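You operate a simulated robot arm through the tools that you are given. There is no shell and no other tool. Be economical: measure what you need, move in short steps, check, and stop when the job is done.

You run a simulated robot arm. Do the job below in one go: nothing can be reset, and whatever is moved stays where it is left.

## Task
Switch the air wall switch off. Then press the copier four key two times. Then open the kettle cupboard right door, take the cup from the upper shelf of the kettle cupboard and leave it on the output tray of the grey printer and shut the door again. The order counts. Set down upright: cup.

The check looks at the end state, three seconds after you hand in, the way a careful person would. Anything else that was tipped, shoved, dropped, spilled or broken makes it a failure.

## Robot
A 7-joint arm with a fingered hand on a trunk, on a base that drives. Base frame: it is fixed to the floor where the robot stands at the start and does not move with it; the origin is under the middle of the robot, x ahead of it, y to its left, z up; the surface under the hand at the start is at about z = 0.78. Units: m, degrees, N and s.
Its first joint turns from -149.0 to 149.0 degrees. Places, roughly: air wall switch [0.6, 0, 1.2]; copier four key [-3.1, 1.7, 0.9]; cup (10x8x8 cm) [-3.4, 2.6, 0.5]; kettle cupboard right door [-3.4, 2.4, 0.4]; output tray of the grey printer (23x24 cm) [-3.04, -0.96, 0.96]. Payload 3.5 kg.
The tool frame sits at the grasp point between the pads (the TCP): z along the fingers, y along the line on which they close. The tips reach 0.03 m beyond it. The gripper opens to 0.104 m. The gripper's body begins 0.035 m behind the TCP. The gripper is a hand of 4 fingers: y runs from the thumb to the fingers, the wrist lies at [-0.015, -0.11, -0.186] in the tool frame, and closing takes about 1.5 s.
Orientation is that of the tool frame in the base frame, as [roll, pitch, yaw] about the fixed x, y, z axes, in that order (R = Rz(yaw) Ry(pitch) Rx(roll)). With the fingers straight down and the wrist toward the robot, the tool's x, y and z point along [0, 1, 0], [1, 0, 0] and [0, 0, -1] of the base frame.

## Interface
- The arm moves only by the tool servo_tool. Its argument "steps" is a list of rows, each a list of 3 entries, a list of its own where there are three numbers: the finger opening in m, from 0 to 0.104, then the shift along the tool's x, y, z in m, then the turn, a rotation vector about the tool's x, y, z in degrees. In form: [[hand, [tx, ty, tz], [wx, wy, wz]], ...]. A call has 1 to 20 rows; each row is the pose to reach, as a shift and turn from the pose commanded when the call began, along the tool's axes at that moment. A row lasts 0.2 s, in which the tool goes at most 0.05 m and 8.6 degrees; a call with a longer step from one row to the next is refused whole, and so is a gripper value outside its range. A pose out of reach is approached as far as the arm can. The call stops where the force on the tool passes 40 N (or 10 N more than at its start, if that is more) or the arm is blocked; 0.2 s more then pass. Each finger travels about 0.045 m/s and halts on what it meets, pressing with about 21 N; the grip force reading is that of the motor and also rises with nothing between the fingers. The clock runs only during rows and for 0.2 s after the last one: add rows that repeat a pose to give the fingers time. The reply holds the time, the measured pose of the TCP, the force on the tool along the base axes, the opening and the grip force, in the units named above and with some noise, with the torque about the TCP (base axes, N m) and any sound that the robot's microphone picked up.
- Cameras (640 x 400 px; columns grow to the right, rows downward): "scene" is now at [0.0428, 0.1497, 1.6384]; the picture's right is [-0.37, -0.93, 0.00], its down [-0.29, 0.11, -0.95] and it looks along [0.88, -0.35, -0.31] (base axes); focal length 286 px, centre (320, 200). "wrist" rides on the gripper at [0.061, -0.092, -0.13] in the tool frame; the picture's right is [-0.81, 0.27, -0.52], its down [-0.53, -0.71, 0.46] and it looks along [-0.24, 0.64, 0.72] (tool axes); focal length 275 px, centre (320, 200). There is no depth. A picture from a camera that has moved, and an enlarged one, comes with that camera's place and axes in the base frame and with its lens. The place of the scene camera against the robot may be out by one fixed shift of up to 0.018 m in any direction.
- get_image(camera): a new picture of that camera. The clock stands still meanwhile.
- slide_trunk(by): slides the trunk up (or, below 0, down) by that many m; the arm and the scene camera ride with it, the base frame stays. It gives what a move gives, with no picture.
- steer(legs): drives the robot by 1 to 6 legs, each [ahead, left, turn to the left] in m, m and degrees, along the robot's own axes; the way and the turn of a leg run together, so that a leg with both is an arc; at most 1.5 m and 180 degrees a leg. The arm and the cameras ride along, it lands a little off, and it stops where it bumps. It gives what a move gives.
- hand_shape(shape): the hand has 4 fingers and takes this shape, open, in about a second: jaw (thumb against the fingers, like two jaws); tri (thumb and two fingers); tip (a fingertip pinch); poke (one finger out to press); point (the index stretched); flat (the hand flat); cup (the hand cupped); fist (a fist). The gripper value then closes the fingers along that shape, each until it touches; the sizes above hold for jaw. It gives what a move gives, with no picture.
- pan_tilt(pan, tilt): turns the head with the scene camera to pan (to the left, within 155 degrees either way) and tilt (down, from -29 to 69), counted from straight ahead of the robot. It gives what a move gives.
- enlarge(camera, box): a new picture of the part [left, top, right, bottom] of that camera's present view, enlarged. The clock stands still meanwhile.
- close_job(): hands the job in; it is judged then, once.

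Go step by step. Nothing tells you exact positions but the pictures and the camera data: compare them with the known pose of the tool, close in by small moves and look again before you grip or let go. The budget is 165 turns and 108 pictures, counting those below and the enlarged ones. Unless the task says otherwise, let go and move clear before handing in.

The tools are called after "Emit:" as name(argument=value, ...) on one line, values as JSON. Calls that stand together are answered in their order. servo_tool: Moves the arm, as the interface text tells. Its arguments: {"type":"object","properties":{"steps":{"type":"array","items":{"type":"array"}}},"required":["steps"]} The other tools are called the same way: slide_trunk (by) slides the trunk up or down; hand_shape (shape) gives the hand a shape; steer (legs) drives the base; pan_tilt (pan, tilt) turns the head that bears the scene camera; get_image (camera) takes a picture; enlarge (camera, box) takes an enlarged picture of a part of a camera's view; close_job () hands the job in.

At the start:

```text
time_s: 0.0
eef_pos: [0.7105, -0.3303, 1.478]
orientation: [-180.0, 0.0, 90.0]
wrist_force: [0.6, -0.1, 0.6]
ft_torque: [0.0, -0.01, -0.01]
gripper_width: 0.1037
gripper_force: 0.0
shape: jaw
trunk travel left (down, up): [-0.65, 0.06]
robot x, y, heading: [-0.002, -0.0024, -0.1]
head pan, tilt: [-21.5, 18.2]
```

scene: 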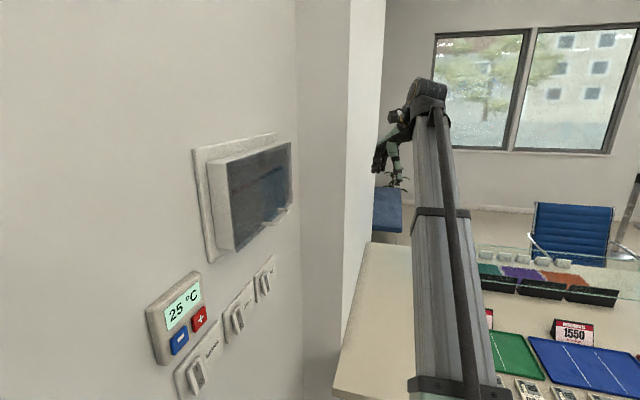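
wrist: 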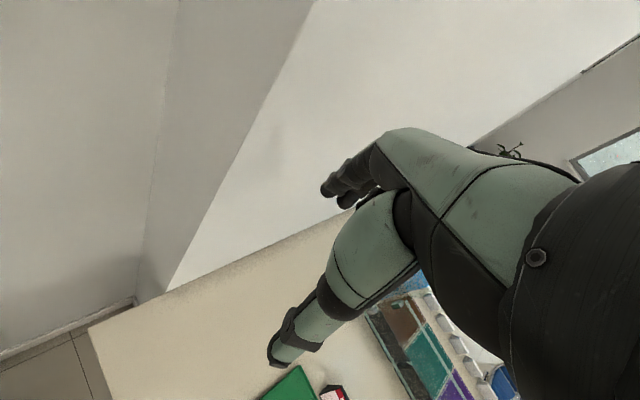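

I see a wall ahead-left with a thermostat and three switches. I look closer at the labels first.

Emit:
pan_tilt(pan=0, tilt=35)

Emit:
get_image(camera="scene")

```text
time_s: 0.8
eef_pos: [0.711, -0.3305, 1.4773]
orientation: [180.0, 0.0, 89.9]
wrist_force: [-1.2, -0.1, 0.0]
ft_torque: [-0.04, 0.0, -0.02]
gripper_width: 0.1034
gripper_force: 0.0
shape: jaw
trunk travel left (down, up): [-0.65, 0.06]
robot x, y, heading: [-0.0001, -0.0012, 0.0]
head pan, tilt: [0.0, 35.0]
```

```text
105 pictures are left
camera scene: at [0.0441, 0.1838, 1.6117], right [0.0, -1.0, 0.0], down [-0.57, 0.0, -0.82], along [0.82, 0.0, -0.57], focal length 286 px, centre (320, 200)
```

scene: 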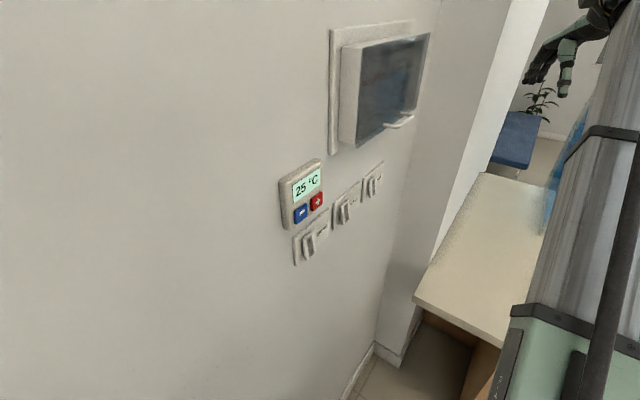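

Emit:
enlarge(camera="scene", box=[270, 150, 400, 270])

Emit:
pan_tilt(pan=60, tilt=30)

Emit:
get_image(camera="scene")

```text
3.33 times, centred on (335, 210) of scene
camera zoom: at [0.0441, 0.1838, 1.6117], right [0.0, -1.0, 0.0], down [-0.57, 0.0, -0.82], along [0.82, 0.0, -0.57], focal length 954 px, centre (270, 167)
```

zoom: 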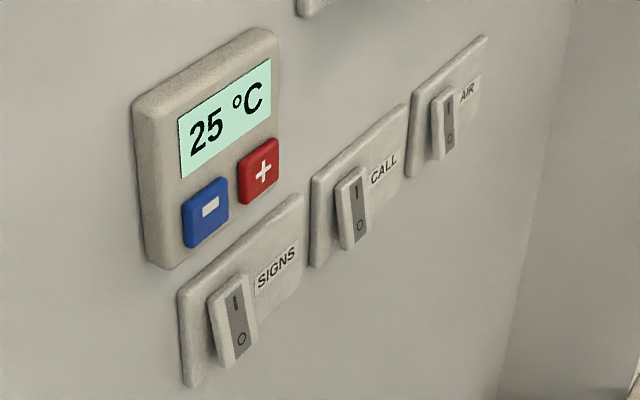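

```text
time_s: 2.1
eef_pos: [0.7105, -0.3311, 1.477]
orientation: [179.9, -0.1, 89.9]
wrist_force: [0.0, -0.2, 0.5]
ft_torque: [-0.01, -0.01, 0.01]
gripper_width: 0.1034
gripper_force: 0.1
shape: jaw
trunk travel left (down, up): [-0.65, 0.06]
robot x, y, heading: [-0.0008, -0.0024, 0.4]
head pan, tilt: [60.0, 30.0]
```

```text
103 pictures are left
camera scene: at [0.0013, 0.2622, 1.6194], right [0.87, -0.5, 0.0], down [-0.25, -0.43, -0.87], along [0.43, 0.75, -0.5], focal length 286 px, centre (320, 200)
```

scene: 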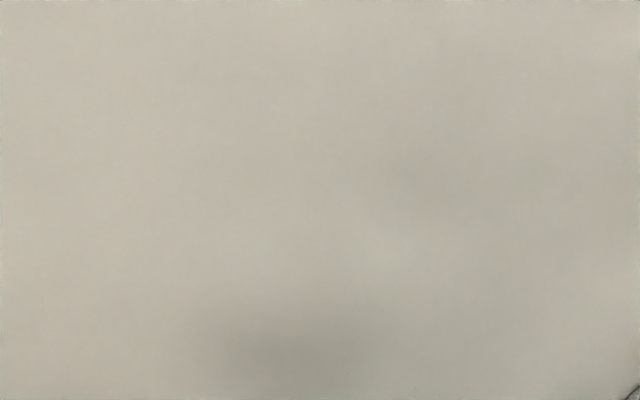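

The AIR switch is the rightmost rocker, on a wall slanted relative to me; it sits near [0.66, 0.05, 1.22]. I look around for free space before driving.

Emit:
pan_tilt(pan=-90, tilt=30)

Emit:
get_image(camera="scene")

Emit:
pan_tilt(pan=-150, tilt=25)

Emit:
get_image(camera="scene")

Emit:
pan_tilt(pan=145, tilt=25)

Emit:
get_image(camera="scene")

Emit:
hand_shape(shape="poke")

Emit:
get_image(camera="wrist")

```text
time_s: 4.5
eef_pos: [0.7111, -0.3298, 1.4766]
orientation: [180.0, -0.1, 90.0]
wrist_force: [0.3, -0.2, 0.1]
ft_torque: [0.03, 0.01, -0.04]
gripper_width: 0.1037
gripper_force: 0.1
shape: jaw
trunk travel left (down, up): [-0.65, 0.06]
robot x, y, heading: [-0.002, -0.0029, -0.1]
head pan, tilt: [-90.0, 30.0]
```

```text
102 pictures are left
camera scene: at [-0.044, 0.0934, 1.6194], right [-1.0, 0.0, 0.0], down [0.0, 0.5, -0.87], along [0.0, -0.87, -0.5], focal length 286 px, centre (320, 200)
```

scene: 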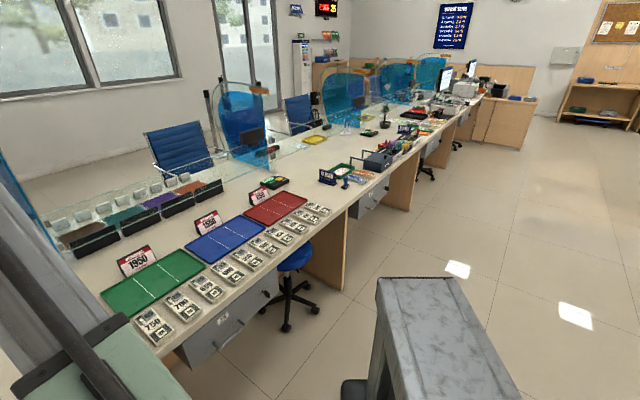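

```text
time_s: 5.8
eef_pos: [0.7116, -0.331, 1.4766]
orientation: [179.9, 0.0, 90.0]
wrist_force: [0.1, 0.6, -0.4]
ft_torque: [-0.02, 0.0, -0.01]
gripper_width: 0.1034
gripper_force: 0.1
shape: jaw
trunk travel left (down, up): [-0.65, 0.06]
robot x, y, heading: [-0.0005, -0.0009, 0.1]
head pan, tilt: [-150.0, 25.0]
```

```text
101 pictures are left
camera scene: at [-0.1238, 0.1378, 1.6274], right [-0.5, 0.87, 0.0], down [0.37, 0.21, -0.91], along [-0.78, -0.45, -0.42], focal length 286 px, centre (320, 200)
```

scene: 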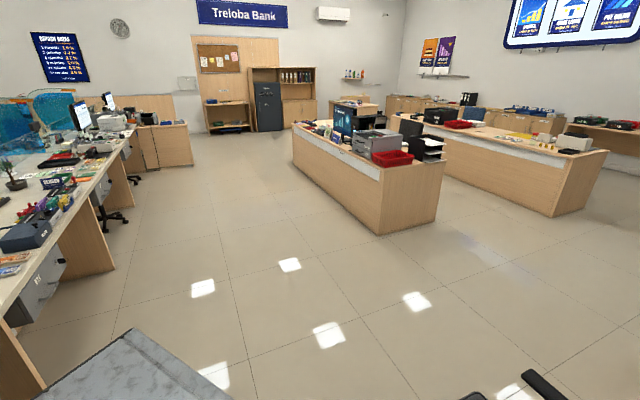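

```text
time_s: 9.8
eef_pos: [0.7105, -0.3313, 1.4779]
orientation: [180.0, 0.0, 90.0]
wrist_force: [-0.6, 0.7, 0.2]
ft_torque: [0.0, 0.0, 0.01]
gripper_width: 0.1037
gripper_force: 0.1
shape: jaw
trunk travel left (down, up): [-0.65, 0.06]
robot x, y, heading: [0.0004, -0.0015, 0.2]
head pan, tilt: [145.0, 25.0]
```

```text
100 pictures are left
camera scene: at [-0.1195, 0.2368, 1.6274], right [0.57, 0.82, 0.0], down [0.35, -0.24, -0.91], along [-0.74, 0.52, -0.42], focal length 286 px, centre (320, 200)
```

scene: 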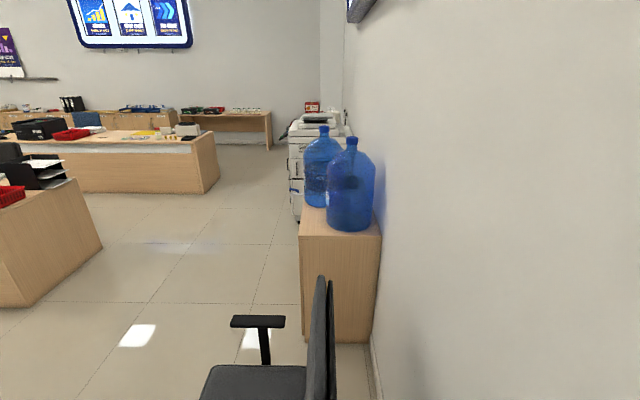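

```text
time_s: 10.7
eef_pos: [0.7109, -0.3309, 1.4762]
orientation: [-179.9, 0.0, 90.0]
wrist_force: [-0.6, 0.0, 0.0]
ft_torque: [0.01, 0.01, 0.0]
gripper_width: 0.0
gripper_force: 0.1
shape: poke
trunk travel left (down, up): [-0.65, 0.06]
robot x, y, heading: [-0.0002, 0.0, -0.1]
head pan, tilt: [145.0, 25.0]
```

```text
99 pictures are left
camera wrist: at [0.6176, -0.2684, 1.6069], right [0.27, -0.81, 0.52], down [-0.71, -0.53, -0.46], along [0.64, -0.24, -0.72], focal length 275 px, centre (320, 200)
```

wrist: 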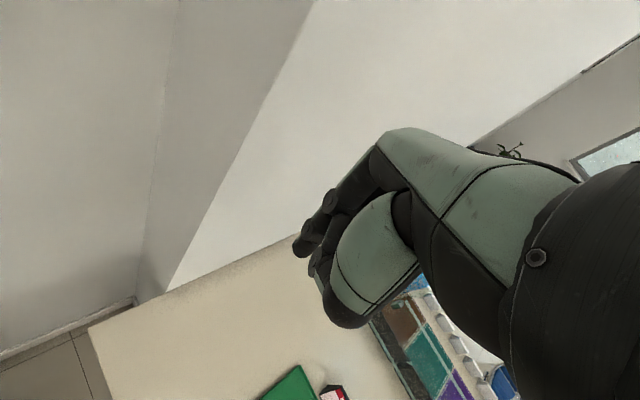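

I check the grey object close to my right and behind by looking straight down there.

Emit:
pan_tilt(pan=-110, tilt=62)

Emit:
get_image(camera="scene")

Emit:
pan_tilt(pan=150, tilt=58)

Emit:
get_image(camera="scene")

```text
time_s: 14.3
eef_pos: [0.7113, -0.3315, 1.4769]
orientation: [-179.9, 0.0, 90.1]
wrist_force: [0.0, -0.3, 0.6]
ft_torque: [0.0, -0.01, 0.01]
gripper_width: 0.0
gripper_force: 0.1
shape: poke
trunk travel left (down, up): [-0.65, 0.06]
robot x, y, heading: [0.0043, 0.0017, -0.1]
head pan, tilt: [-110.0, 62.0]
```

```text
98 pictures are left
camera scene: at [-0.066, 0.1234, 1.575], right [-0.94, 0.34, 0.0], down [0.3, 0.83, -0.47], along [-0.16, -0.44, -0.88], focal length 286 px, centre (320, 200)
```

scene: 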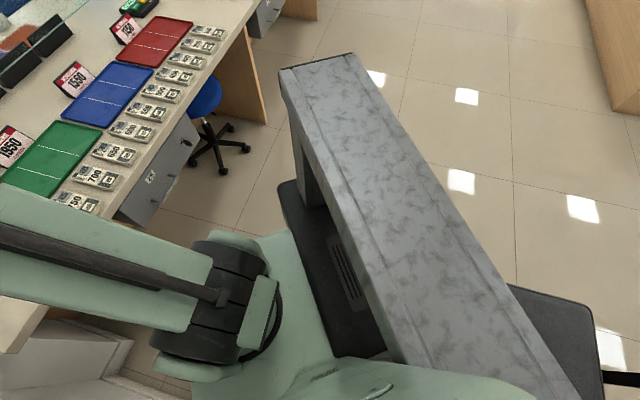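

```text
time_s: 17.9
eef_pos: [0.7112, -0.3309, 1.4783]
orientation: [-180.0, -0.1, 90.0]
wrist_force: [-1.1, 0.8, -0.4]
ft_torque: [0.03, -0.01, 0.0]
gripper_width: 0.0001
gripper_force: 0.1
shape: poke
trunk travel left (down, up): [-0.65, 0.06]
robot x, y, heading: [0.0001, -0.0006, 0.2]
head pan, tilt: [150.0, 58.0]
```

```text
97 pictures are left
camera scene: at [-0.1037, 0.2184, 1.5797], right [0.5, 0.87, 0.0], down [0.73, -0.42, -0.53], along [-0.46, 0.27, -0.85], focal length 286 px, centre (320, 200)
```

scene: 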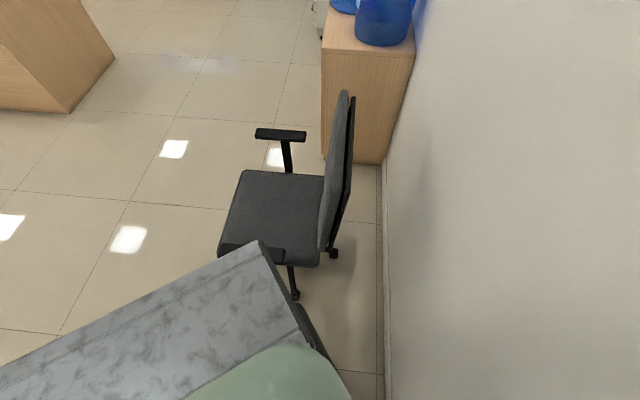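

The grey slab is my own trunk; a chair stands behind-left, desk to the right. I back off from the wall perpendicular to it, then turn left to face it.

Emit:
steer(legs=[[-0.27, -0.36, 0], [0, 0, 53]])

Emit:
pan_tilt(pan=-15, tilt=25)

Emit:
get_image(camera="scene")

```text
time_s: 23.0
eef_pos: [0.4288, 0.0044, 1.4769]
orientation: [180.0, -0.1, 142.2]
wrist_force: [0.4, -0.3, 0.0]
ft_torque: [-0.02, 0.01, -0.02]
gripper_width: 0.0001
gripper_force: 0.1
shape: poke
trunk travel left (down, up): [-0.65, 0.06]
robot x, y, heading: [-0.2665, -0.3534, 52.1]
head pan, tilt: [150.0, 58.0]
```

```text
time_s: 25.5
eef_pos: [0.4284, 0.003, 1.478]
orientation: [179.9, -0.1, 142.2]
wrist_force: [0.0, -0.1, 0.3]
ft_torque: [-0.04, 0.03, 0.02]
gripper_width: 0.0
gripper_force: 0.0
shape: poke
trunk travel left (down, up): [-0.65, 0.06]
robot x, y, heading: [-0.2696, -0.356, 52.0]
head pan, tilt: [-15.0, 25.0]
```

```text
96 pictures are left
camera scene: at [-0.3551, -0.2183, 1.6274], right [0.61, -0.8, 0.0], down [-0.34, -0.26, -0.91], along [0.72, 0.55, -0.42], focal length 286 px, centre (320, 200)
```

scene: 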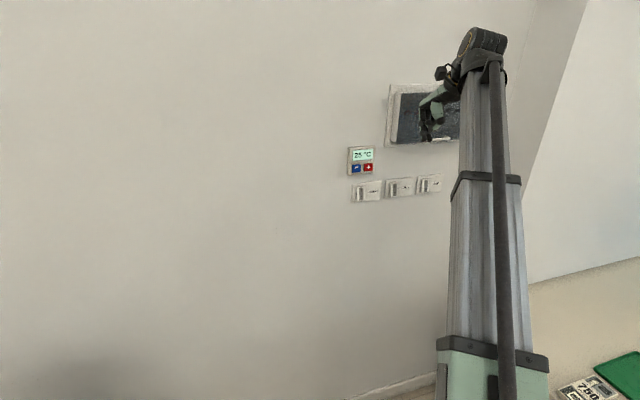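

I now face the wall squarely; AIR triangulates to about [0.655, 0.053, 1.235]. Next I turn the hand so the finger points horizontally at the wall, lowering it some.

Emit:
servo_tool(steps=[[0, [0, 0, 0.02], [-8.2, 0, 0]], [0, [0, 0, 0.04], [-16.4, 0, 0]], [0, [0, 0, 0.06], [-24.6, 0, 0]], [0, [0, 0, 0.08], [-32.8, 0, 0]], [0, [0, 0, 0.1], [-41, 0, 0]], [0, [0, 0, 0.12], [-49.2, 0, 0]], [0, [0, 0, 0.14], [-57.4, 0, 0]], [0, [0, 0, 0.16], [-65.6, 0, 0]], [0, [0, 0, 0.18], [-73.8, 0, 0]], [0, [0, 0, 0.19], [-82, 0, 0]], [0, [0, 0, 0.2], [-90, 0, 0]], [0, [0, 0, 0.2], [-90, 0, 0]]])

Emit:
get_image(camera="scene")

Emit:
get_image(camera="wrist")

```text
time_s: 28.1
eef_pos: [0.4285, 0.0028, 1.2769]
orientation: [89.8, 0.0, 142.2]
wrist_force: [-0.6, 0.0, -0.1]
ft_torque: [0.0, -0.01, 0.04]
gripper_width: 0.0002
gripper_force: 20.7
shape: jaw
trunk travel left (down, up): [-0.65, 0.06]
robot x, y, heading: [-0.2658, -0.3552, 52.1]
head pan, tilt: [-15.0, 25.0]
```

```text
95 pictures are left
camera scene: at [-0.3551, -0.2184, 1.6274], right [0.6, -0.8, 0.0], down [-0.34, -0.26, -0.91], along [0.72, 0.55, -0.42], focal length 286 px, centre (320, 200)
```

scene: 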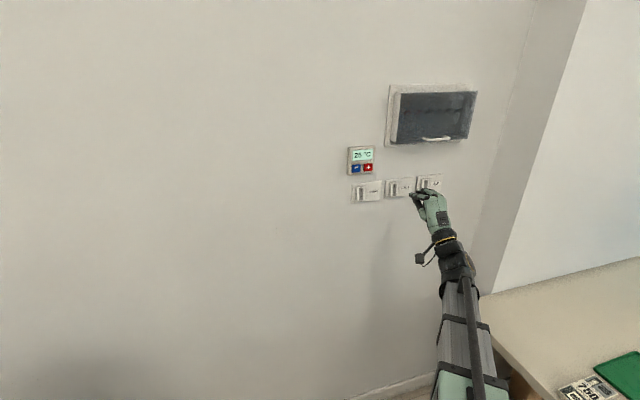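

```text
94 pictures are left
camera wrist: at [0.2992, -0.0613, 1.1846], right [0.32, -0.91, 0.27], down [0.7, 0.03, -0.71], along [0.64, 0.42, 0.65], focal length 275 px, centre (320, 200)
```

wrist: 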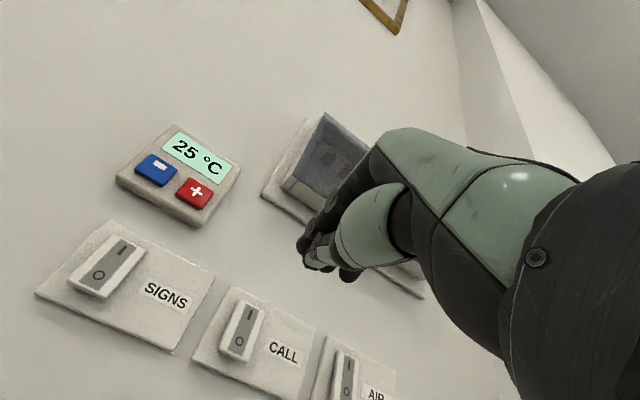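

The jaw closed to a pinch; it points at the wall. I enlarge the AIR rocker to read its state.

Emit:
enlarge(camera="wrist", box=[200, 270, 420, 400])

Emit:
enlarge(camera="scene", box=[340, 140, 470, 225])

Emit:
hand_shape(shape="poke")

Emit:
servo_tool(steps=[[0.05, [-0.02, 0, 0], [0, 0, 0]]])

Emit:
get_image(camera="wrist")

```text
2.91 times, centred on (310, 335) of wrist
camera zoom: at [0.2992, -0.0613, 1.1846], right [0.32, -0.91, 0.27], down [0.7, 0.03, -0.71], along [0.64, 0.42, 0.65], focal length 801 px, centre (349, -193)
```

zoom: 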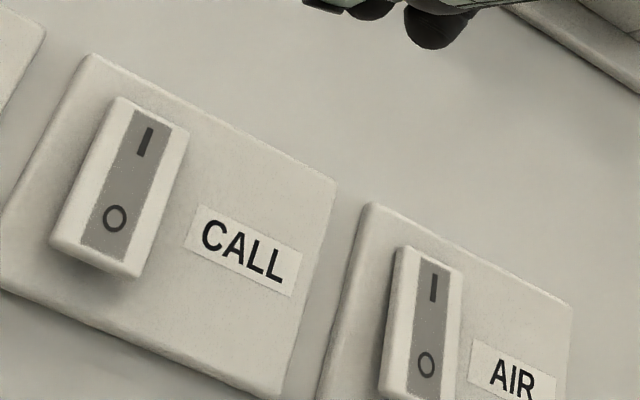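

```text
4.71 times, centred on (405, 182) of scene
camera zoom: at [-0.3551, -0.2184, 1.6274], right [0.6, -0.8, 0.0], down [-0.34, -0.26, -0.91], along [0.72, 0.55, -0.42], focal length 1346 px, centre (-80, 282)
```

zoom: 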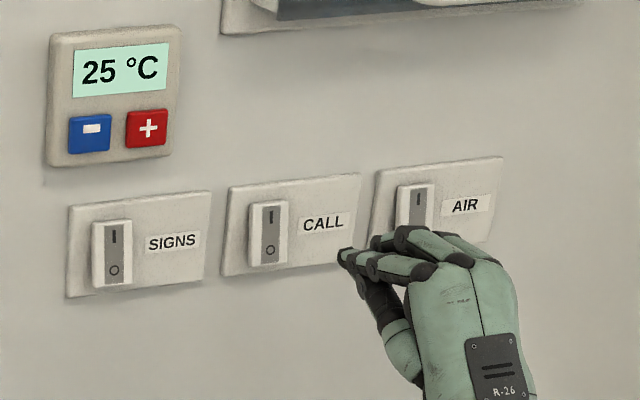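

```text
time_s: 29.0
eef_pos: [0.4292, 0.0047, 1.2774]
orientation: [90.1, 0.0, 142.2]
wrist_force: [-0.3, -0.3, 0.6]
ft_torque: [-0.03, -0.03, 0.01]
gripper_width: 0.0
gripper_force: 0.0
shape: poke
trunk travel left (down, up): [-0.65, 0.06]
robot x, y, heading: [-0.2672, -0.3544, 52.1]
head pan, tilt: [-15.0, 25.0]
```

```text
time_s: 29.4
eef_pos: [0.4449, -0.0096, 1.2778]
orientation: [90.0, 0.0, 142.1]
wrist_force: [0.0, -0.2, 1.4]
ft_torque: [0.0, 0.03, -0.03]
gripper_width: 0.039
gripper_force: 0.0
shape: jaw
trunk travel left (down, up): [-0.65, 0.06]
robot x, y, heading: [-0.2646, -0.3566, 52.1]
head pan, tilt: [-15.0, 25.0]
```

```text
91 pictures are left
camera wrist: at [0.3155, -0.0739, 1.1842], right [0.32, -0.91, 0.27], down [0.7, 0.03, -0.71], along [0.64, 0.42, 0.65], focal length 275 px, centre (320, 200)
```

wrist: 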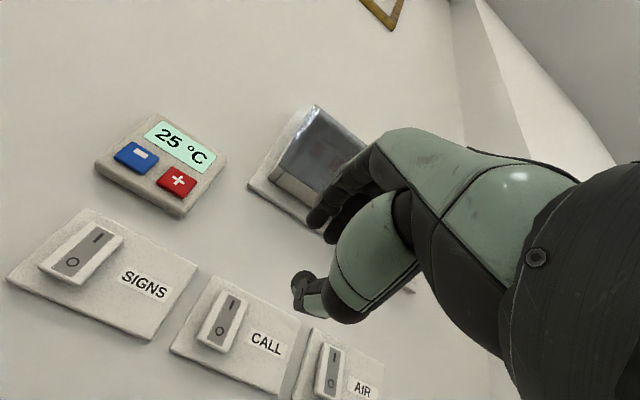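

The rocker's lower (O) end stands out, so it is on; pressing O turns it off. The poke shape reverts on gripper values, so I test the "tip" shape closed.

Emit:
hand_shape(shape="tip")

Emit:
servo_tool(steps=[[0, [-0.02, 0, 0], [0, 0, 0]], [0, [-0.05, 0, 0], [0, 0, 0]], [0, [-0.08, 0, 0], [0, 0, 0]], [0, [-0.11, 0, 0], [0, 0, 0]], [0, [-0.13, 0, 0], [0, 0, 0]], [0, [-0.13, 0, 0], [0, 0, 0]], [0, [-0.13, 0, 0], [0, 0, 0]], [0, [-0.13, 0, 0], [0, 0, 0]]])

Emit:
get_image(camera="wrist")

Emit:
enlarge(camera="scene", box=[340, 140, 500, 240])

```text
time_s: 30.3
eef_pos: [0.4457, -0.0084, 1.2768]
orientation: [90.0, 0.0, 142.3]
wrist_force: [-0.4, 0.1, -1.1]
ft_torque: [-0.02, 0.03, 0.02]
gripper_width: 0.1038
gripper_force: 0.1
shape: tip
trunk travel left (down, up): [-0.65, 0.06]
robot x, y, heading: [-0.2679, -0.3595, 52.5]
head pan, tilt: [-15.0, 25.0]
```

```text
time_s: 32.1
eef_pos: [0.5474, -0.0891, 1.2792]
orientation: [90.1, 0.0, 142.2]
wrist_force: [-0.4, 0.4, -0.8]
ft_torque: [-0.02, -0.02, 0.02]
gripper_width: 0.0
gripper_force: 21.0
shape: tip
trunk travel left (down, up): [-0.65, 0.06]
robot x, y, heading: [-0.2688, -0.3583, 52.5]
head pan, tilt: [-15.0, 25.0]
```

```text
90 pictures are left
camera wrist: at [0.4171, -0.1538, 1.1864], right [0.32, -0.91, 0.27], down [0.7, 0.03, -0.71], along [0.64, 0.42, 0.64], focal length 275 px, centre (320, 200)
```

wrist: 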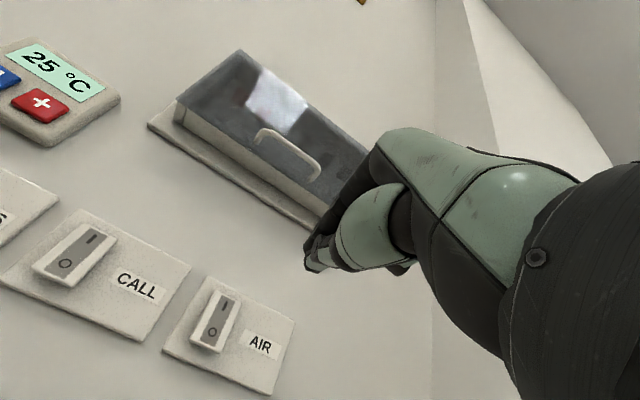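

```text
4.00 times, centred on (420, 190) of scene
camera zoom: at [-0.3551, -0.2184, 1.6274], right [0.6, -0.8, 0.0], down [-0.34, -0.26, -0.91], along [0.72, 0.55, -0.42], focal length 1144 px, centre (-80, 240)
```

zoom: 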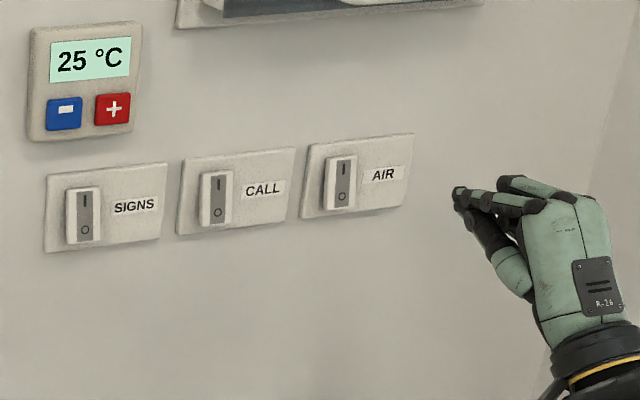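

Tip shape holds as an index–thumb pinch; its tip is 3 cm ahead of the TCP. The O mark lies near [0.621, 0.037, 1.234]; I align in front of it.

Emit:
servo_tool(steps=[[0, [0.01, -0.025, 0.03], [0, 0, 0]], [0, [0.02, -0.046, 0.06], [0, 0, 0]], [0, [0.02, -0.046, 0.08], [0, 0, 0]], [0, [0.02, -0.046, 0.08], [0, 0, 0]]])

Emit:
get_image(camera="wrist")

Emit:
enlarge(camera="scene", box=[340, 140, 500, 240])

```text
time_s: 33.1
eef_pos: [0.5807, -0.0143, 1.2331]
orientation: [90.0, 0.0, 142.1]
wrist_force: [-0.2, 0.0, 0.3]
ft_torque: [0.0, -0.01, 0.0]
gripper_width: 0.0003
gripper_force: 20.9
shape: tip
trunk travel left (down, up): [-0.65, 0.06]
robot x, y, heading: [-0.2661, -0.3572, 52.3]
head pan, tilt: [-15.0, 25.0]
```

```text
88 pictures are left
camera wrist: at [0.4506, -0.0795, 1.1394], right [0.32, -0.91, 0.27], down [0.7, 0.03, -0.71], along [0.64, 0.42, 0.64], focal length 275 px, centre (320, 200)
```

wrist: 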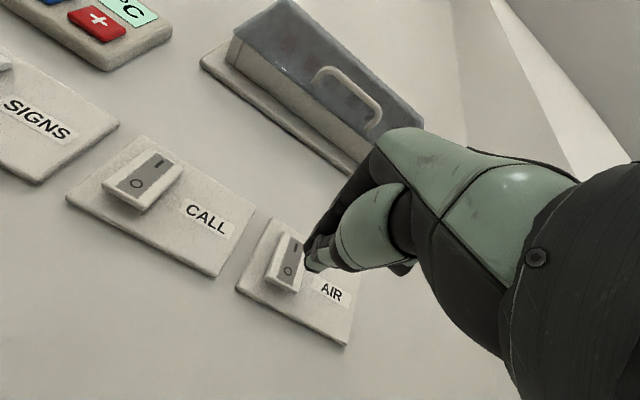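

```text
4.00 times, centred on (420, 190) of scene
camera zoom: at [-0.3551, -0.2184, 1.6274], right [0.61, -0.8, 0.0], down [-0.34, -0.26, -0.91], along [0.72, 0.55, -0.42], focal length 1144 px, centre (-80, 240)
```

zoom: 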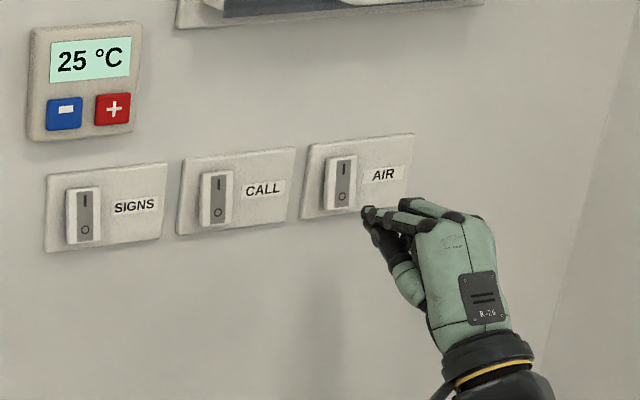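

The projections agree: driving straight ahead lands on the O. I press slowly.

Emit:
servo_tool(steps=[[0, [0, -0.002, 0.015], [0, 0, 0]], [0, [0, -0.002, 0.025], [0, 0, 0]], [0, [0, -0.002, 0.033], [0, 0, 0]], [0, [0, -0.002, 0.039], [0, 0, 0]], [0, [0, -0.002, 0.044], [0, 0, 0]], [0, [0, -0.002, 0.049], [0, 0, 0]]])

Emit:
get_image(camera="wrist")

```text
time_s: 34.5
eef_pos: [0.6067, 0.0183, 1.2341]
orientation: [89.7, 0.0, 142.1]
wrist_force: [-24.4, -29.8, -0.6]
ft_torque: [0.12, -0.09, 0.25]
gripper_width: 0.0
gripper_force: 21.0
shape: tip
trunk travel left (down, up): [-0.65, 0.06]
robot x, y, heading: [-0.2633, -0.3578, 51.9]
head pan, tilt: [-15.0, 25.0]
heard: click
```

```text
86 pictures are left
camera wrist: at [0.4768, -0.0459, 1.1406], right [0.32, -0.91, 0.27], down [0.7, 0.04, -0.71], along [0.63, 0.42, 0.65], focal length 275 px, centre (320, 200)
```

wrist: 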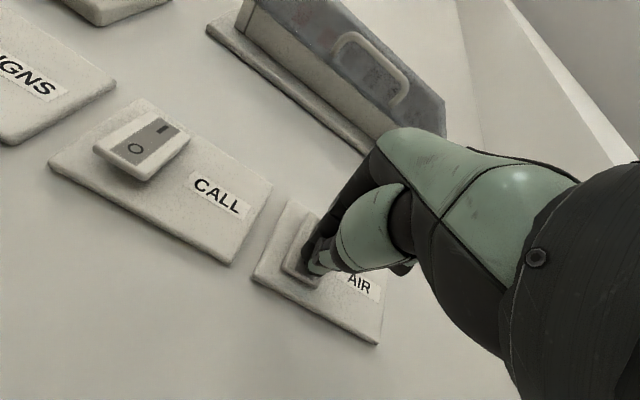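

A click: it toggled. I back straight off and verify.

Emit:
servo_tool(steps=[[0, [0, 0, -0.03], [0, 0, 0]], [0, [0, 0, -0.07], [0, 0, 0]], [0, [0, 0, -0.11], [0, 0, 0]], [0, [0, 0, -0.15], [0, 0, 0]], [0, [-0.03, 0, -0.19], [0, 0, 0]], [0, [-0.06, 0, -0.23], [0, 0, 0]]])

Emit:
enlarge(camera="scene", box=[340, 140, 500, 240])

```text
time_s: 35.9
eef_pos: [0.5164, -0.1933, 1.2302]
orientation: [90.0, 0.0, 142.3]
wrist_force: [-0.2, -0.6, 1.2]
ft_torque: [0.0, -0.01, -0.03]
gripper_width: 0.0002
gripper_force: 20.9
shape: tip
trunk travel left (down, up): [-0.65, 0.06]
robot x, y, heading: [-0.2661, -0.3561, 52.5]
head pan, tilt: [-15.0, 25.0]
```

```text
4.00 times, centred on (420, 190) of scene
camera zoom: at [-0.3552, -0.2189, 1.6274], right [0.61, -0.8, 0.0], down [-0.34, -0.26, -0.91], along [0.72, 0.55, -0.42], focal length 1144 px, centre (-80, 240)
```

zoom: 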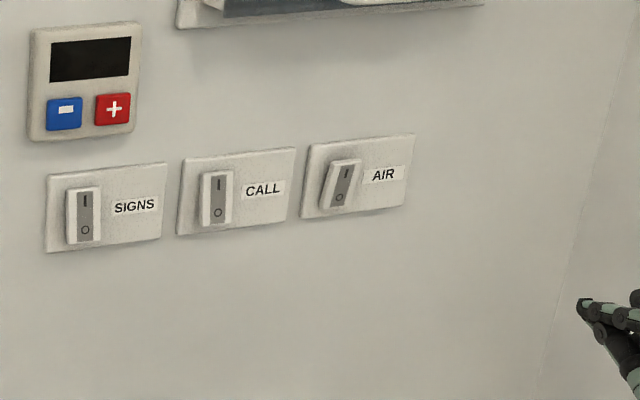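

AIR is off (thermostat went blank). Now I back off from the wall and drive left along the aisle toward the copier.

Emit:
steer(legs=[[-0.8, 0, 0], [0, 1.5, 0], [0, 0.9, 0]])

Emit:
pan_tilt(pan=50, tilt=25)

Emit:
get_image(camera="scene")

Emit:
pan_tilt(pan=110, tilt=30)

Emit:
get_image(camera="scene")

```text
time_s: 51.5
eef_pos: [-1.8393, 0.6275, 1.2299]
orientation: [90.0, 0.0, 141.9]
wrist_force: [0.1, 0.6, -0.7]
ft_torque: [0.0, -0.01, 0.0]
gripper_width: 0.0002
gripper_force: 21.4
shape: tip
trunk travel left (down, up): [-0.65, 0.06]
robot x, y, heading: [-2.6256, 0.4708, 52.1]
head pan, tilt: [-15.0, 25.0]
```

```text
time_s: 52.8
eef_pos: [-1.839, 0.6275, 1.2285]
orientation: [90.0, 0.0, 141.8]
wrist_force: [0.5, -0.6, 0.0]
ft_torque: [0.03, 0.01, 0.02]
gripper_width: 0.0
gripper_force: 21.1
shape: tip
trunk travel left (down, up): [-0.65, 0.06]
robot x, y, heading: [-2.6233, 0.4715, 51.8]
head pan, tilt: [50.0, 25.0]
```

```text
84 pictures are left
camera scene: at [-2.8042, 0.6443, 1.6274], right [0.98, 0.2, 0.0], down [0.09, -0.41, -0.91], along [-0.18, 0.89, -0.42], focal length 286 px, centre (320, 200)
```

scene: 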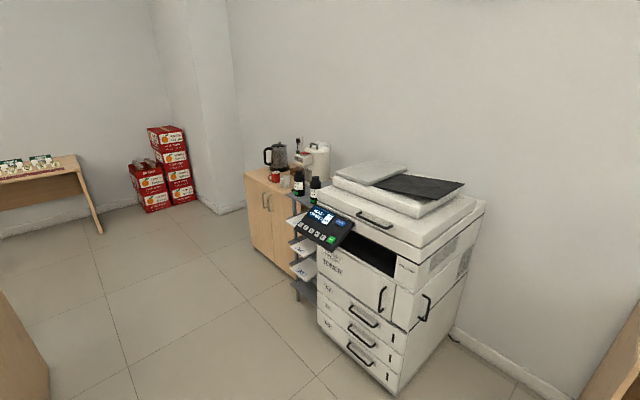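

```text
time_s: 54.1
eef_pos: [-1.8388, 0.6286, 1.2307]
orientation: [90.1, 0.0, 141.8]
wrist_force: [0.4, -0.3, 0.3]
ft_torque: [0.0, -0.02, 0.0]
gripper_width: 0.0001
gripper_force: 20.8
shape: tip
trunk travel left (down, up): [-0.65, 0.06]
robot x, y, heading: [-2.6211, 0.4699, 51.9]
head pan, tilt: [110.0, 30.0]
```

```text
83 pictures are left
camera scene: at [-2.8714, 0.5824, 1.6194], right [0.31, 0.95, 0.0], down [0.47, -0.16, -0.87], along [-0.82, 0.27, -0.5], focal length 286 px, centre (320, 200)
```

scene: 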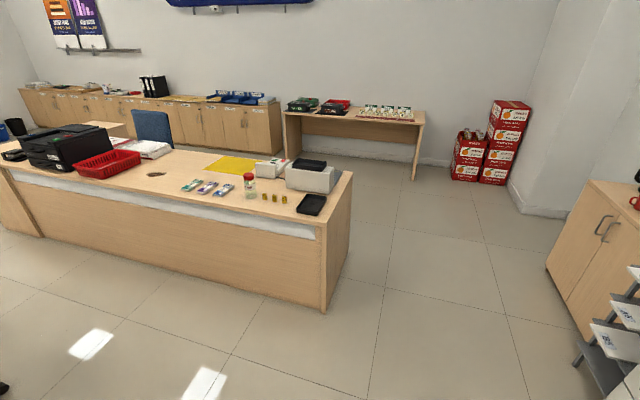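

I see the copier with its tilted key panel and beyond it the kettle cupboard. I retract the hand a bit, drive left to stand in front of the panel, and look at it closely.

Emit:
servo_tool(steps=[[0, [0, 0.04, -0.04], [0, 0, 0]], [0, [0, 0.08, -0.08], [0, 0, 0]], [0, [0, 0.1, -0.1], [0, 0, 0]]])

Emit:
steer(legs=[[0, 1.05, 0]])

Emit:
pan_tilt(pan=0, tilt=40)

Emit:
get_image(camera="scene")

```text
refused: row 1 steps farther than a row can; nothing moved
```

```text
time_s: 59.5
eef_pos: [-2.6655, 1.2778, 1.2298]
orientation: [90.1, 0.0, 143.3]
wrist_force: [0.2, 0.0, -0.6]
ft_torque: [0.0, 0.03, -0.01]
gripper_width: 0.0
gripper_force: 21.0
shape: tip
trunk travel left (down, up): [-0.65, 0.06]
robot x, y, heading: [-3.4489, 1.0981, 53.2]
head pan, tilt: [110.0, 30.0]
```

```text
time_s: 61.3
eef_pos: [-2.6636, 1.278, 1.23]
orientation: [90.0, 0.0, 143.2]
wrist_force: [-0.4, -0.4, -0.2]
ft_torque: [-0.06, -0.01, -0.01]
gripper_width: 0.0
gripper_force: 21.2
shape: tip
trunk travel left (down, up): [-0.65, 0.06]
robot x, y, heading: [-3.4452, 1.1023, 53.4]
head pan, tilt: [0.0, 40.0]
```

```text
82 pictures are left
camera scene: at [-3.5576, 1.2476, 1.6041], right [0.8, -0.6, 0.0], down [-0.38, -0.52, -0.77], along [0.46, 0.61, -0.64], focal length 286 px, centre (320, 200)
```

scene: 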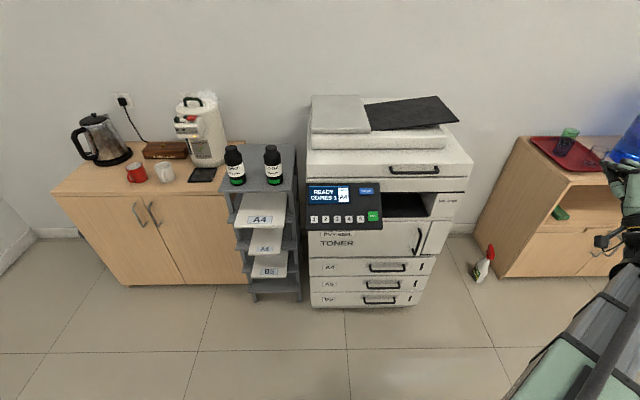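

Emit:
enlarge(camera="scene", box=[295, 175, 395, 240])

Emit:
enlarge(camera="scene", box=[50, 80, 250, 290])

```text
6.15 times, centred on (345, 208) of scene
camera zoom: at [-3.5576, 1.2476, 1.6041], right [0.8, -0.6, 0.0], down [-0.38, -0.52, -0.77], along [0.46, 0.61, -0.64], focal length 1760 px, centre (166, 154)
```

zoom: 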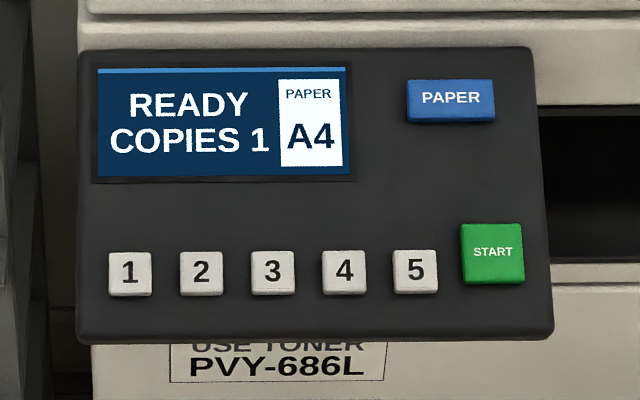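

```text
1.90 times, centred on (150, 185) of scene
camera zoom: at [-3.5576, 1.2476, 1.6041], right [0.8, -0.6, 0.0], down [-0.38, -0.52, -0.77], along [0.46, 0.61, -0.64], focal length 545 px, centre (644, 229)
```

zoom: 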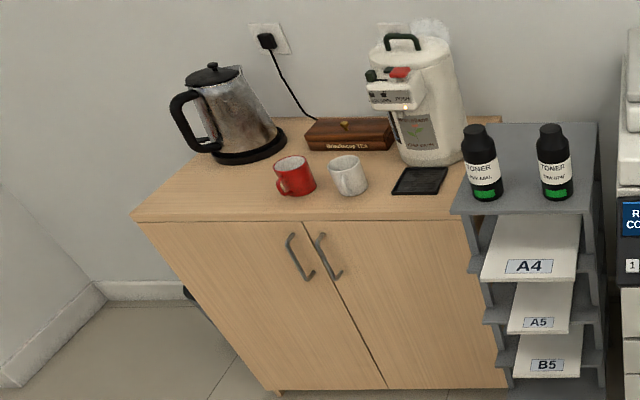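

Key 4 lies near [-3.03, 1.77, 0.9] on a panel tilted about 45°. I bring the hand in front of it, tool pitched 45° down.

Emit:
servo_tool(steps=[[0, [0.039, -0.01, 0.0], [3, 0, 0]], [0, [0.078, -0.02, 0.0], [6, 0, 0]], [0, [0.117, -0.03, 0.0], [9, 0, 0]], [0, [0.156, -0.04, 0.0], [12, 0, 0]], [0, [0.195, -0.05, 0.0], [15, 0, 0]], [0, [0.234, -0.06, 0.0], [18, 0, 0]], [0, [0.273, -0.07, 0.0], [21, 0, 0]], [0, [0.312, -0.08, 0.0], [24, 0, 0]], [0, [0.351, -0.09, 0.0], [27, 0, 0]], [0, [0.39, -0.1, 0.01], [30, 0, 0]], [0, [0.429, -0.11, 0.02], [33, 0, 0]], [0, [0.468, -0.12, 0.03], [36, 0, 0]], [0, [0.507, -0.13, 0.03], [39, 0, 0]], [0, [0.546, -0.14, 0.03], [42, 0, 0]], [0, [0.585, -0.15, 0.03], [45, 0, 0]], [0, [0.585, -0.15, 0.03], [45, 0, 0]]])

Emit:
get_image(camera="wrist")

Emit:
get_image(camera="scene")

```text
time_s: 64.7
eef_pos: [-3.1046, 1.6722, 1.0767]
orientation: [135.0, 0.0, 143.2]
wrist_force: [-0.2, 0.1, 0.2]
ft_torque: [-0.02, 0.02, -0.02]
gripper_width: 0.0001
gripper_force: 21.0
shape: tip
out of reach, approached as far as the arm can: row 9, 10, 11, 12, 13, 14, 15, 16
trunk travel left (down, up): [-0.65, 0.06]
robot x, y, heading: [-3.4412, 1.0955, 53.2]
head pan, tilt: [0.0, 40.0]
```

```text
79 pictures are left
camera wrist: at [-3.2491, 1.5836, 1.1035], right [0.55, -0.62, 0.56], down [0.32, -0.47, -0.83], along [0.77, 0.63, -0.06], focal length 275 px, centre (320, 200)
```

wrist: 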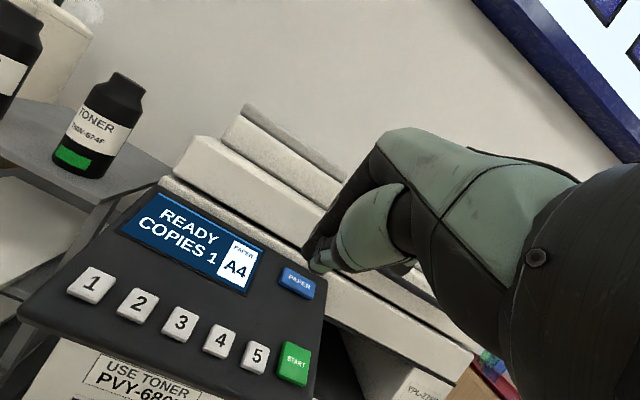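

```text
78 pictures are left
camera scene: at [-3.5576, 1.2476, 1.6041], right [0.8, -0.6, 0.0], down [-0.38, -0.52, -0.77], along [0.46, 0.61, -0.64], focal length 286 px, centre (320, 200)
```

scene: 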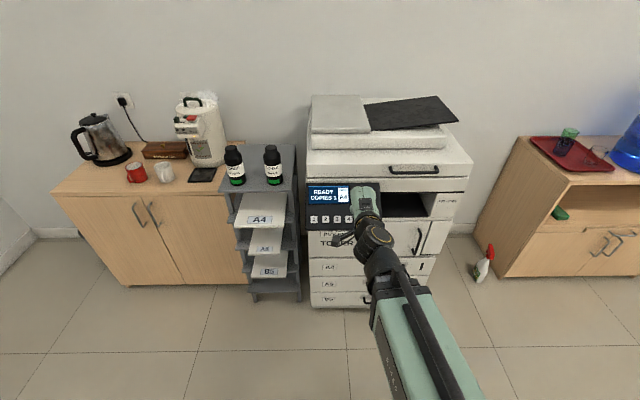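

Key 4 triangulates to [-3.034, 1.763, 0.903]. I move to a 3 cm standoff from it.

Emit:
servo_tool(steps=[[0, [0, -0.01, 0.035], [0, 0, 0]], [0, [-0.001, -0.02, 0.07], [0, 0, 0]], [0, [-0.002, -0.03, 0.105], [0, 0, 0]], [0, [-0.002, -0.038, 0.14], [0, 0, 0]], [0, [-0.002, -0.038, 0.14], [0, 0, 0]]])

Emit:
get_image(camera="wrist")

Emit:
enlarge(camera="scene", box=[295, 175, 395, 240])

```text
time_s: 65.9
eef_pos: [-3.0602, 1.7265, 0.9503]
orientation: [135.0, 0.0, 143.4]
wrist_force: [0.1, 0.4, 0.9]
ft_torque: [-0.04, -0.01, 0.02]
gripper_width: 0.0
gripper_force: 20.8
shape: tip
trunk travel left (down, up): [-0.65, 0.06]
robot x, y, heading: [-3.445, 1.0967, 53.2]
head pan, tilt: [0.0, 40.0]
```

```text
77 pictures are left
camera wrist: at [-3.2037, 1.6381, 0.9765], right [0.55, -0.62, 0.56], down [0.32, -0.46, -0.83], along [0.77, 0.63, -0.06], focal length 275 px, centre (320, 200)
```

wrist: 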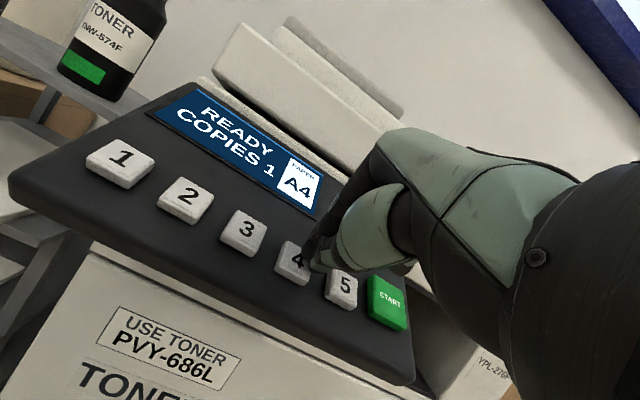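

```text
6.15 times, centred on (345, 208) of scene
camera zoom: at [-3.5577, 1.2476, 1.6041], right [0.8, -0.6, 0.0], down [-0.38, -0.52, -0.77], along [0.46, 0.61, -0.64], focal length 1760 px, centre (166, 154)
```

zoom: 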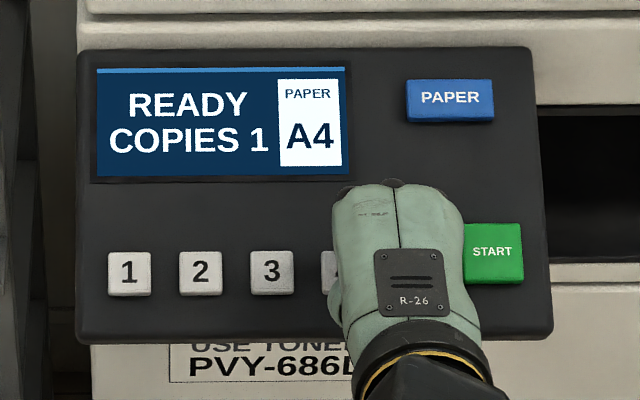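

The tip is about 3 cm from key 4 and lined up. First press.

Emit:
servo_tool(steps=[[0, [0.001, 0.004, 0.015], [0, 0, 0]], [0, [0.001, 0.004, 0.023], [0, 0, 0]], [0, [0.001, 0.004, 0.029], [0, 0, 0]], [0, [0.001, 0.004, 0.034], [0, 0, 0]]])

Emit:
get_image(camera="wrist")

```text
time_s: 66.6
eef_pos: [-3.0521, 1.7375, 0.9468]
orientation: [134.1, -0.1, 143.1]
wrist_force: [-4.6, -10.0, 28.1]
ft_torque: [-0.39, 0.33, 0.09]
gripper_width: 0.0001
gripper_force: 20.7
shape: tip
trunk travel left (down, up): [-0.65, 0.06]
robot x, y, heading: [-3.447, 1.1036, 53.3]
head pan, tilt: [0.0, 40.0]
heard: click
stopped in row 3: the force on the tool passed its limit at 44 N (the readings are from after the stop); the commanded pose is now the measured one
```

```text
75 pictures are left
camera wrist: at [-3.1967, 1.6492, 0.9709], right [0.54, -0.63, 0.56], down [0.32, -0.45, -0.83], along [0.78, 0.63, -0.04], focal length 275 px, centre (320, 200)
```

wrist: 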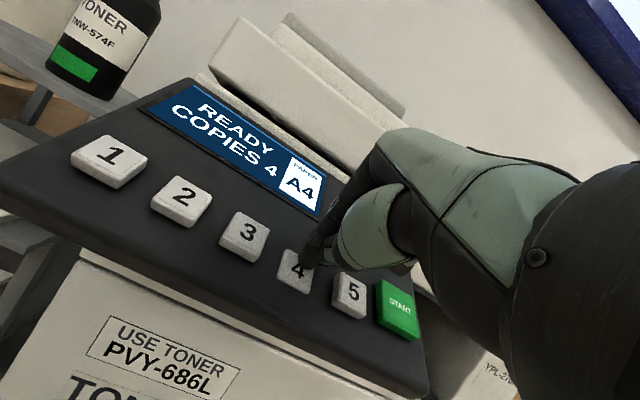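

Display went to 4: one press registered. I retract and press a second time.

Emit:
servo_tool(steps=[[0, [0, 0, -0.015], [0, 0, 0]], [0, [0, -0.004, -0.03], [0, 0, 0]], [0, [0, -0.004, -0.03], [0, 0, 0]]])

Emit:
get_image(camera="wrist")

```text
time_s: 67.4
eef_pos: [-3.0645, 1.7217, 0.9563]
orientation: [134.8, -0.1, 143.2]
wrist_force: [0.4, -0.6, 0.0]
ft_torque: [0.01, -0.02, -0.01]
gripper_width: 0.0002
gripper_force: 21.0
shape: tip
trunk travel left (down, up): [-0.65, 0.06]
robot x, y, heading: [-3.4489, 1.0996, 53.2]
head pan, tilt: [0.0, 40.0]
```

```text
74 pictures are left
camera wrist: at [-3.2093, 1.6329, 0.9832], right [0.54, -0.63, 0.56], down [0.32, -0.46, -0.83], along [0.78, 0.63, -0.05], focal length 275 px, centre (320, 200)
```

wrist: 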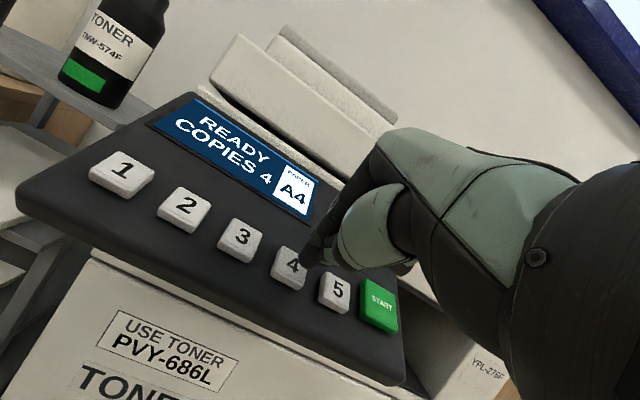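

Emit:
servo_tool(steps=[[0, [0, 0.0, 0.015], [0, 0, 0]], [0, [0, 0.0, 0.022], [0, 0, 0]], [0, [0, 0.0, 0.027], [0, 0, 0]], [0, [0, 0.0, 0.031], [0, 0, 0]], [0, [0, 0.0, 0.034], [0, 0, 0]]])

Emit:
get_image(camera="wrist")

```text
time_s: 68.5
eef_pos: [-3.0534, 1.7342, 0.9443]
orientation: [133.8, -0.2, 143.0]
wrist_force: [-5.9, -11.3, 26.6]
ft_torque: [-0.31, 0.24, 0.08]
gripper_width: 0.0
gripper_force: 20.9
shape: tip
trunk travel left (down, up): [-0.65, 0.06]
robot x, y, heading: [-3.4467, 1.0975, 53.8]
head pan, tilt: [0.0, 40.0]
heard: click
stopped in row 5: the force on the tool passed its limit at 44 N (the readings are from after the stop); the commanded pose is now the measured one
```

```text
73 pictures are left
camera wrist: at [-3.1985, 1.6468, 0.9678], right [0.54, -0.64, 0.55], down [0.32, -0.45, -0.83], along [0.78, 0.63, -0.04], focal length 275 px, centre (320, 200)
```

wrist: 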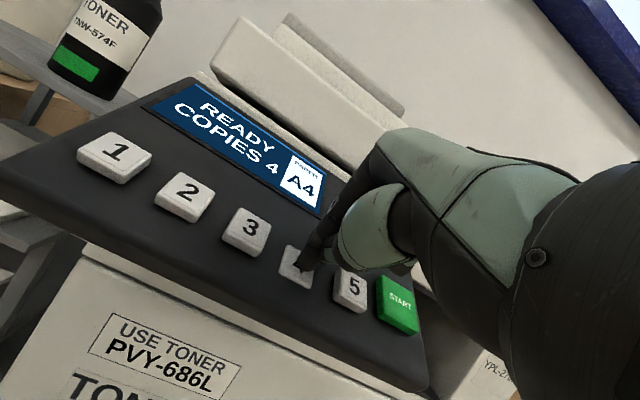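

Second click heard — two presses done. I retract the hand and drive left to stand before the kettle cupboard.

Emit:
servo_tool(steps=[[0, [0, 0, -0.04], [0, 0, 0]], [0, [0, 0, -0.08], [0, 0, 0]], [0, [0, 0, -0.12], [0, 0, 0]], [0, [0, 0, -0.15], [0, 0, 0]]])

Emit:
steer(legs=[[0.05, 0, 0], [0, 1.05, 0]])

Emit:
pan_tilt(pan=0, tilt=45)

Emit:
get_image(camera="scene")

```text
time_s: 69.5
eef_pos: [-3.1055, 1.6678, 1.0408]
orientation: [134.4, -0.1, 143.1]
wrist_force: [0.9, -0.5, -0.4]
ft_torque: [-0.01, -0.01, 0.02]
gripper_width: 0.0
gripper_force: 21.2
shape: tip
out of reach, approached as far as the arm can: row 4
trunk travel left (down, up): [-0.65, 0.06]
robot x, y, heading: [-3.4481, 1.1004, 53.3]
head pan, tilt: [0.0, 40.0]
```

```text
time_s: 75.4
eef_pos: [-3.8975, 2.3332, 1.0404]
orientation: [134.4, -0.1, 142.1]
wrist_force: [0.0, -0.7, -0.1]
ft_torque: [-0.03, 0.0, 0.01]
gripper_width: 0.0
gripper_force: 21.3
shape: tip
trunk travel left (down, up): [-0.65, 0.06]
robot x, y, heading: [-4.2436, 1.7701, 52.4]
head pan, tilt: [0.0, 40.0]
```

```text
time_s: 76.1
eef_pos: [-3.8976, 2.331, 1.0408]
orientation: [134.4, 0.0, 142.0]
wrist_force: [0.6, -0.1, 0.4]
ft_torque: [0.01, -0.04, 0.0]
gripper_width: 0.0
gripper_force: 20.9
shape: tip
trunk travel left (down, up): [-0.65, 0.06]
robot x, y, heading: [-4.2491, 1.7734, 52.3]
head pan, tilt: [0.0, 45.0]
```

```text
72 pictures are left
camera scene: at [-4.3579, 1.9167, 1.5968], right [0.79, -0.61, 0.0], down [-0.43, -0.56, -0.71], along [0.43, 0.56, -0.71], focal length 286 px, centre (320, 200)
```

scene: 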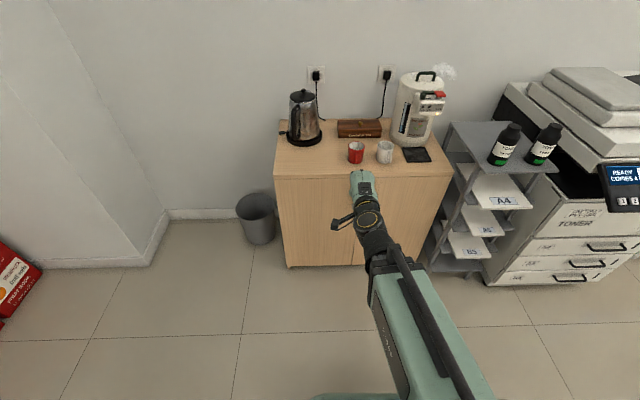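

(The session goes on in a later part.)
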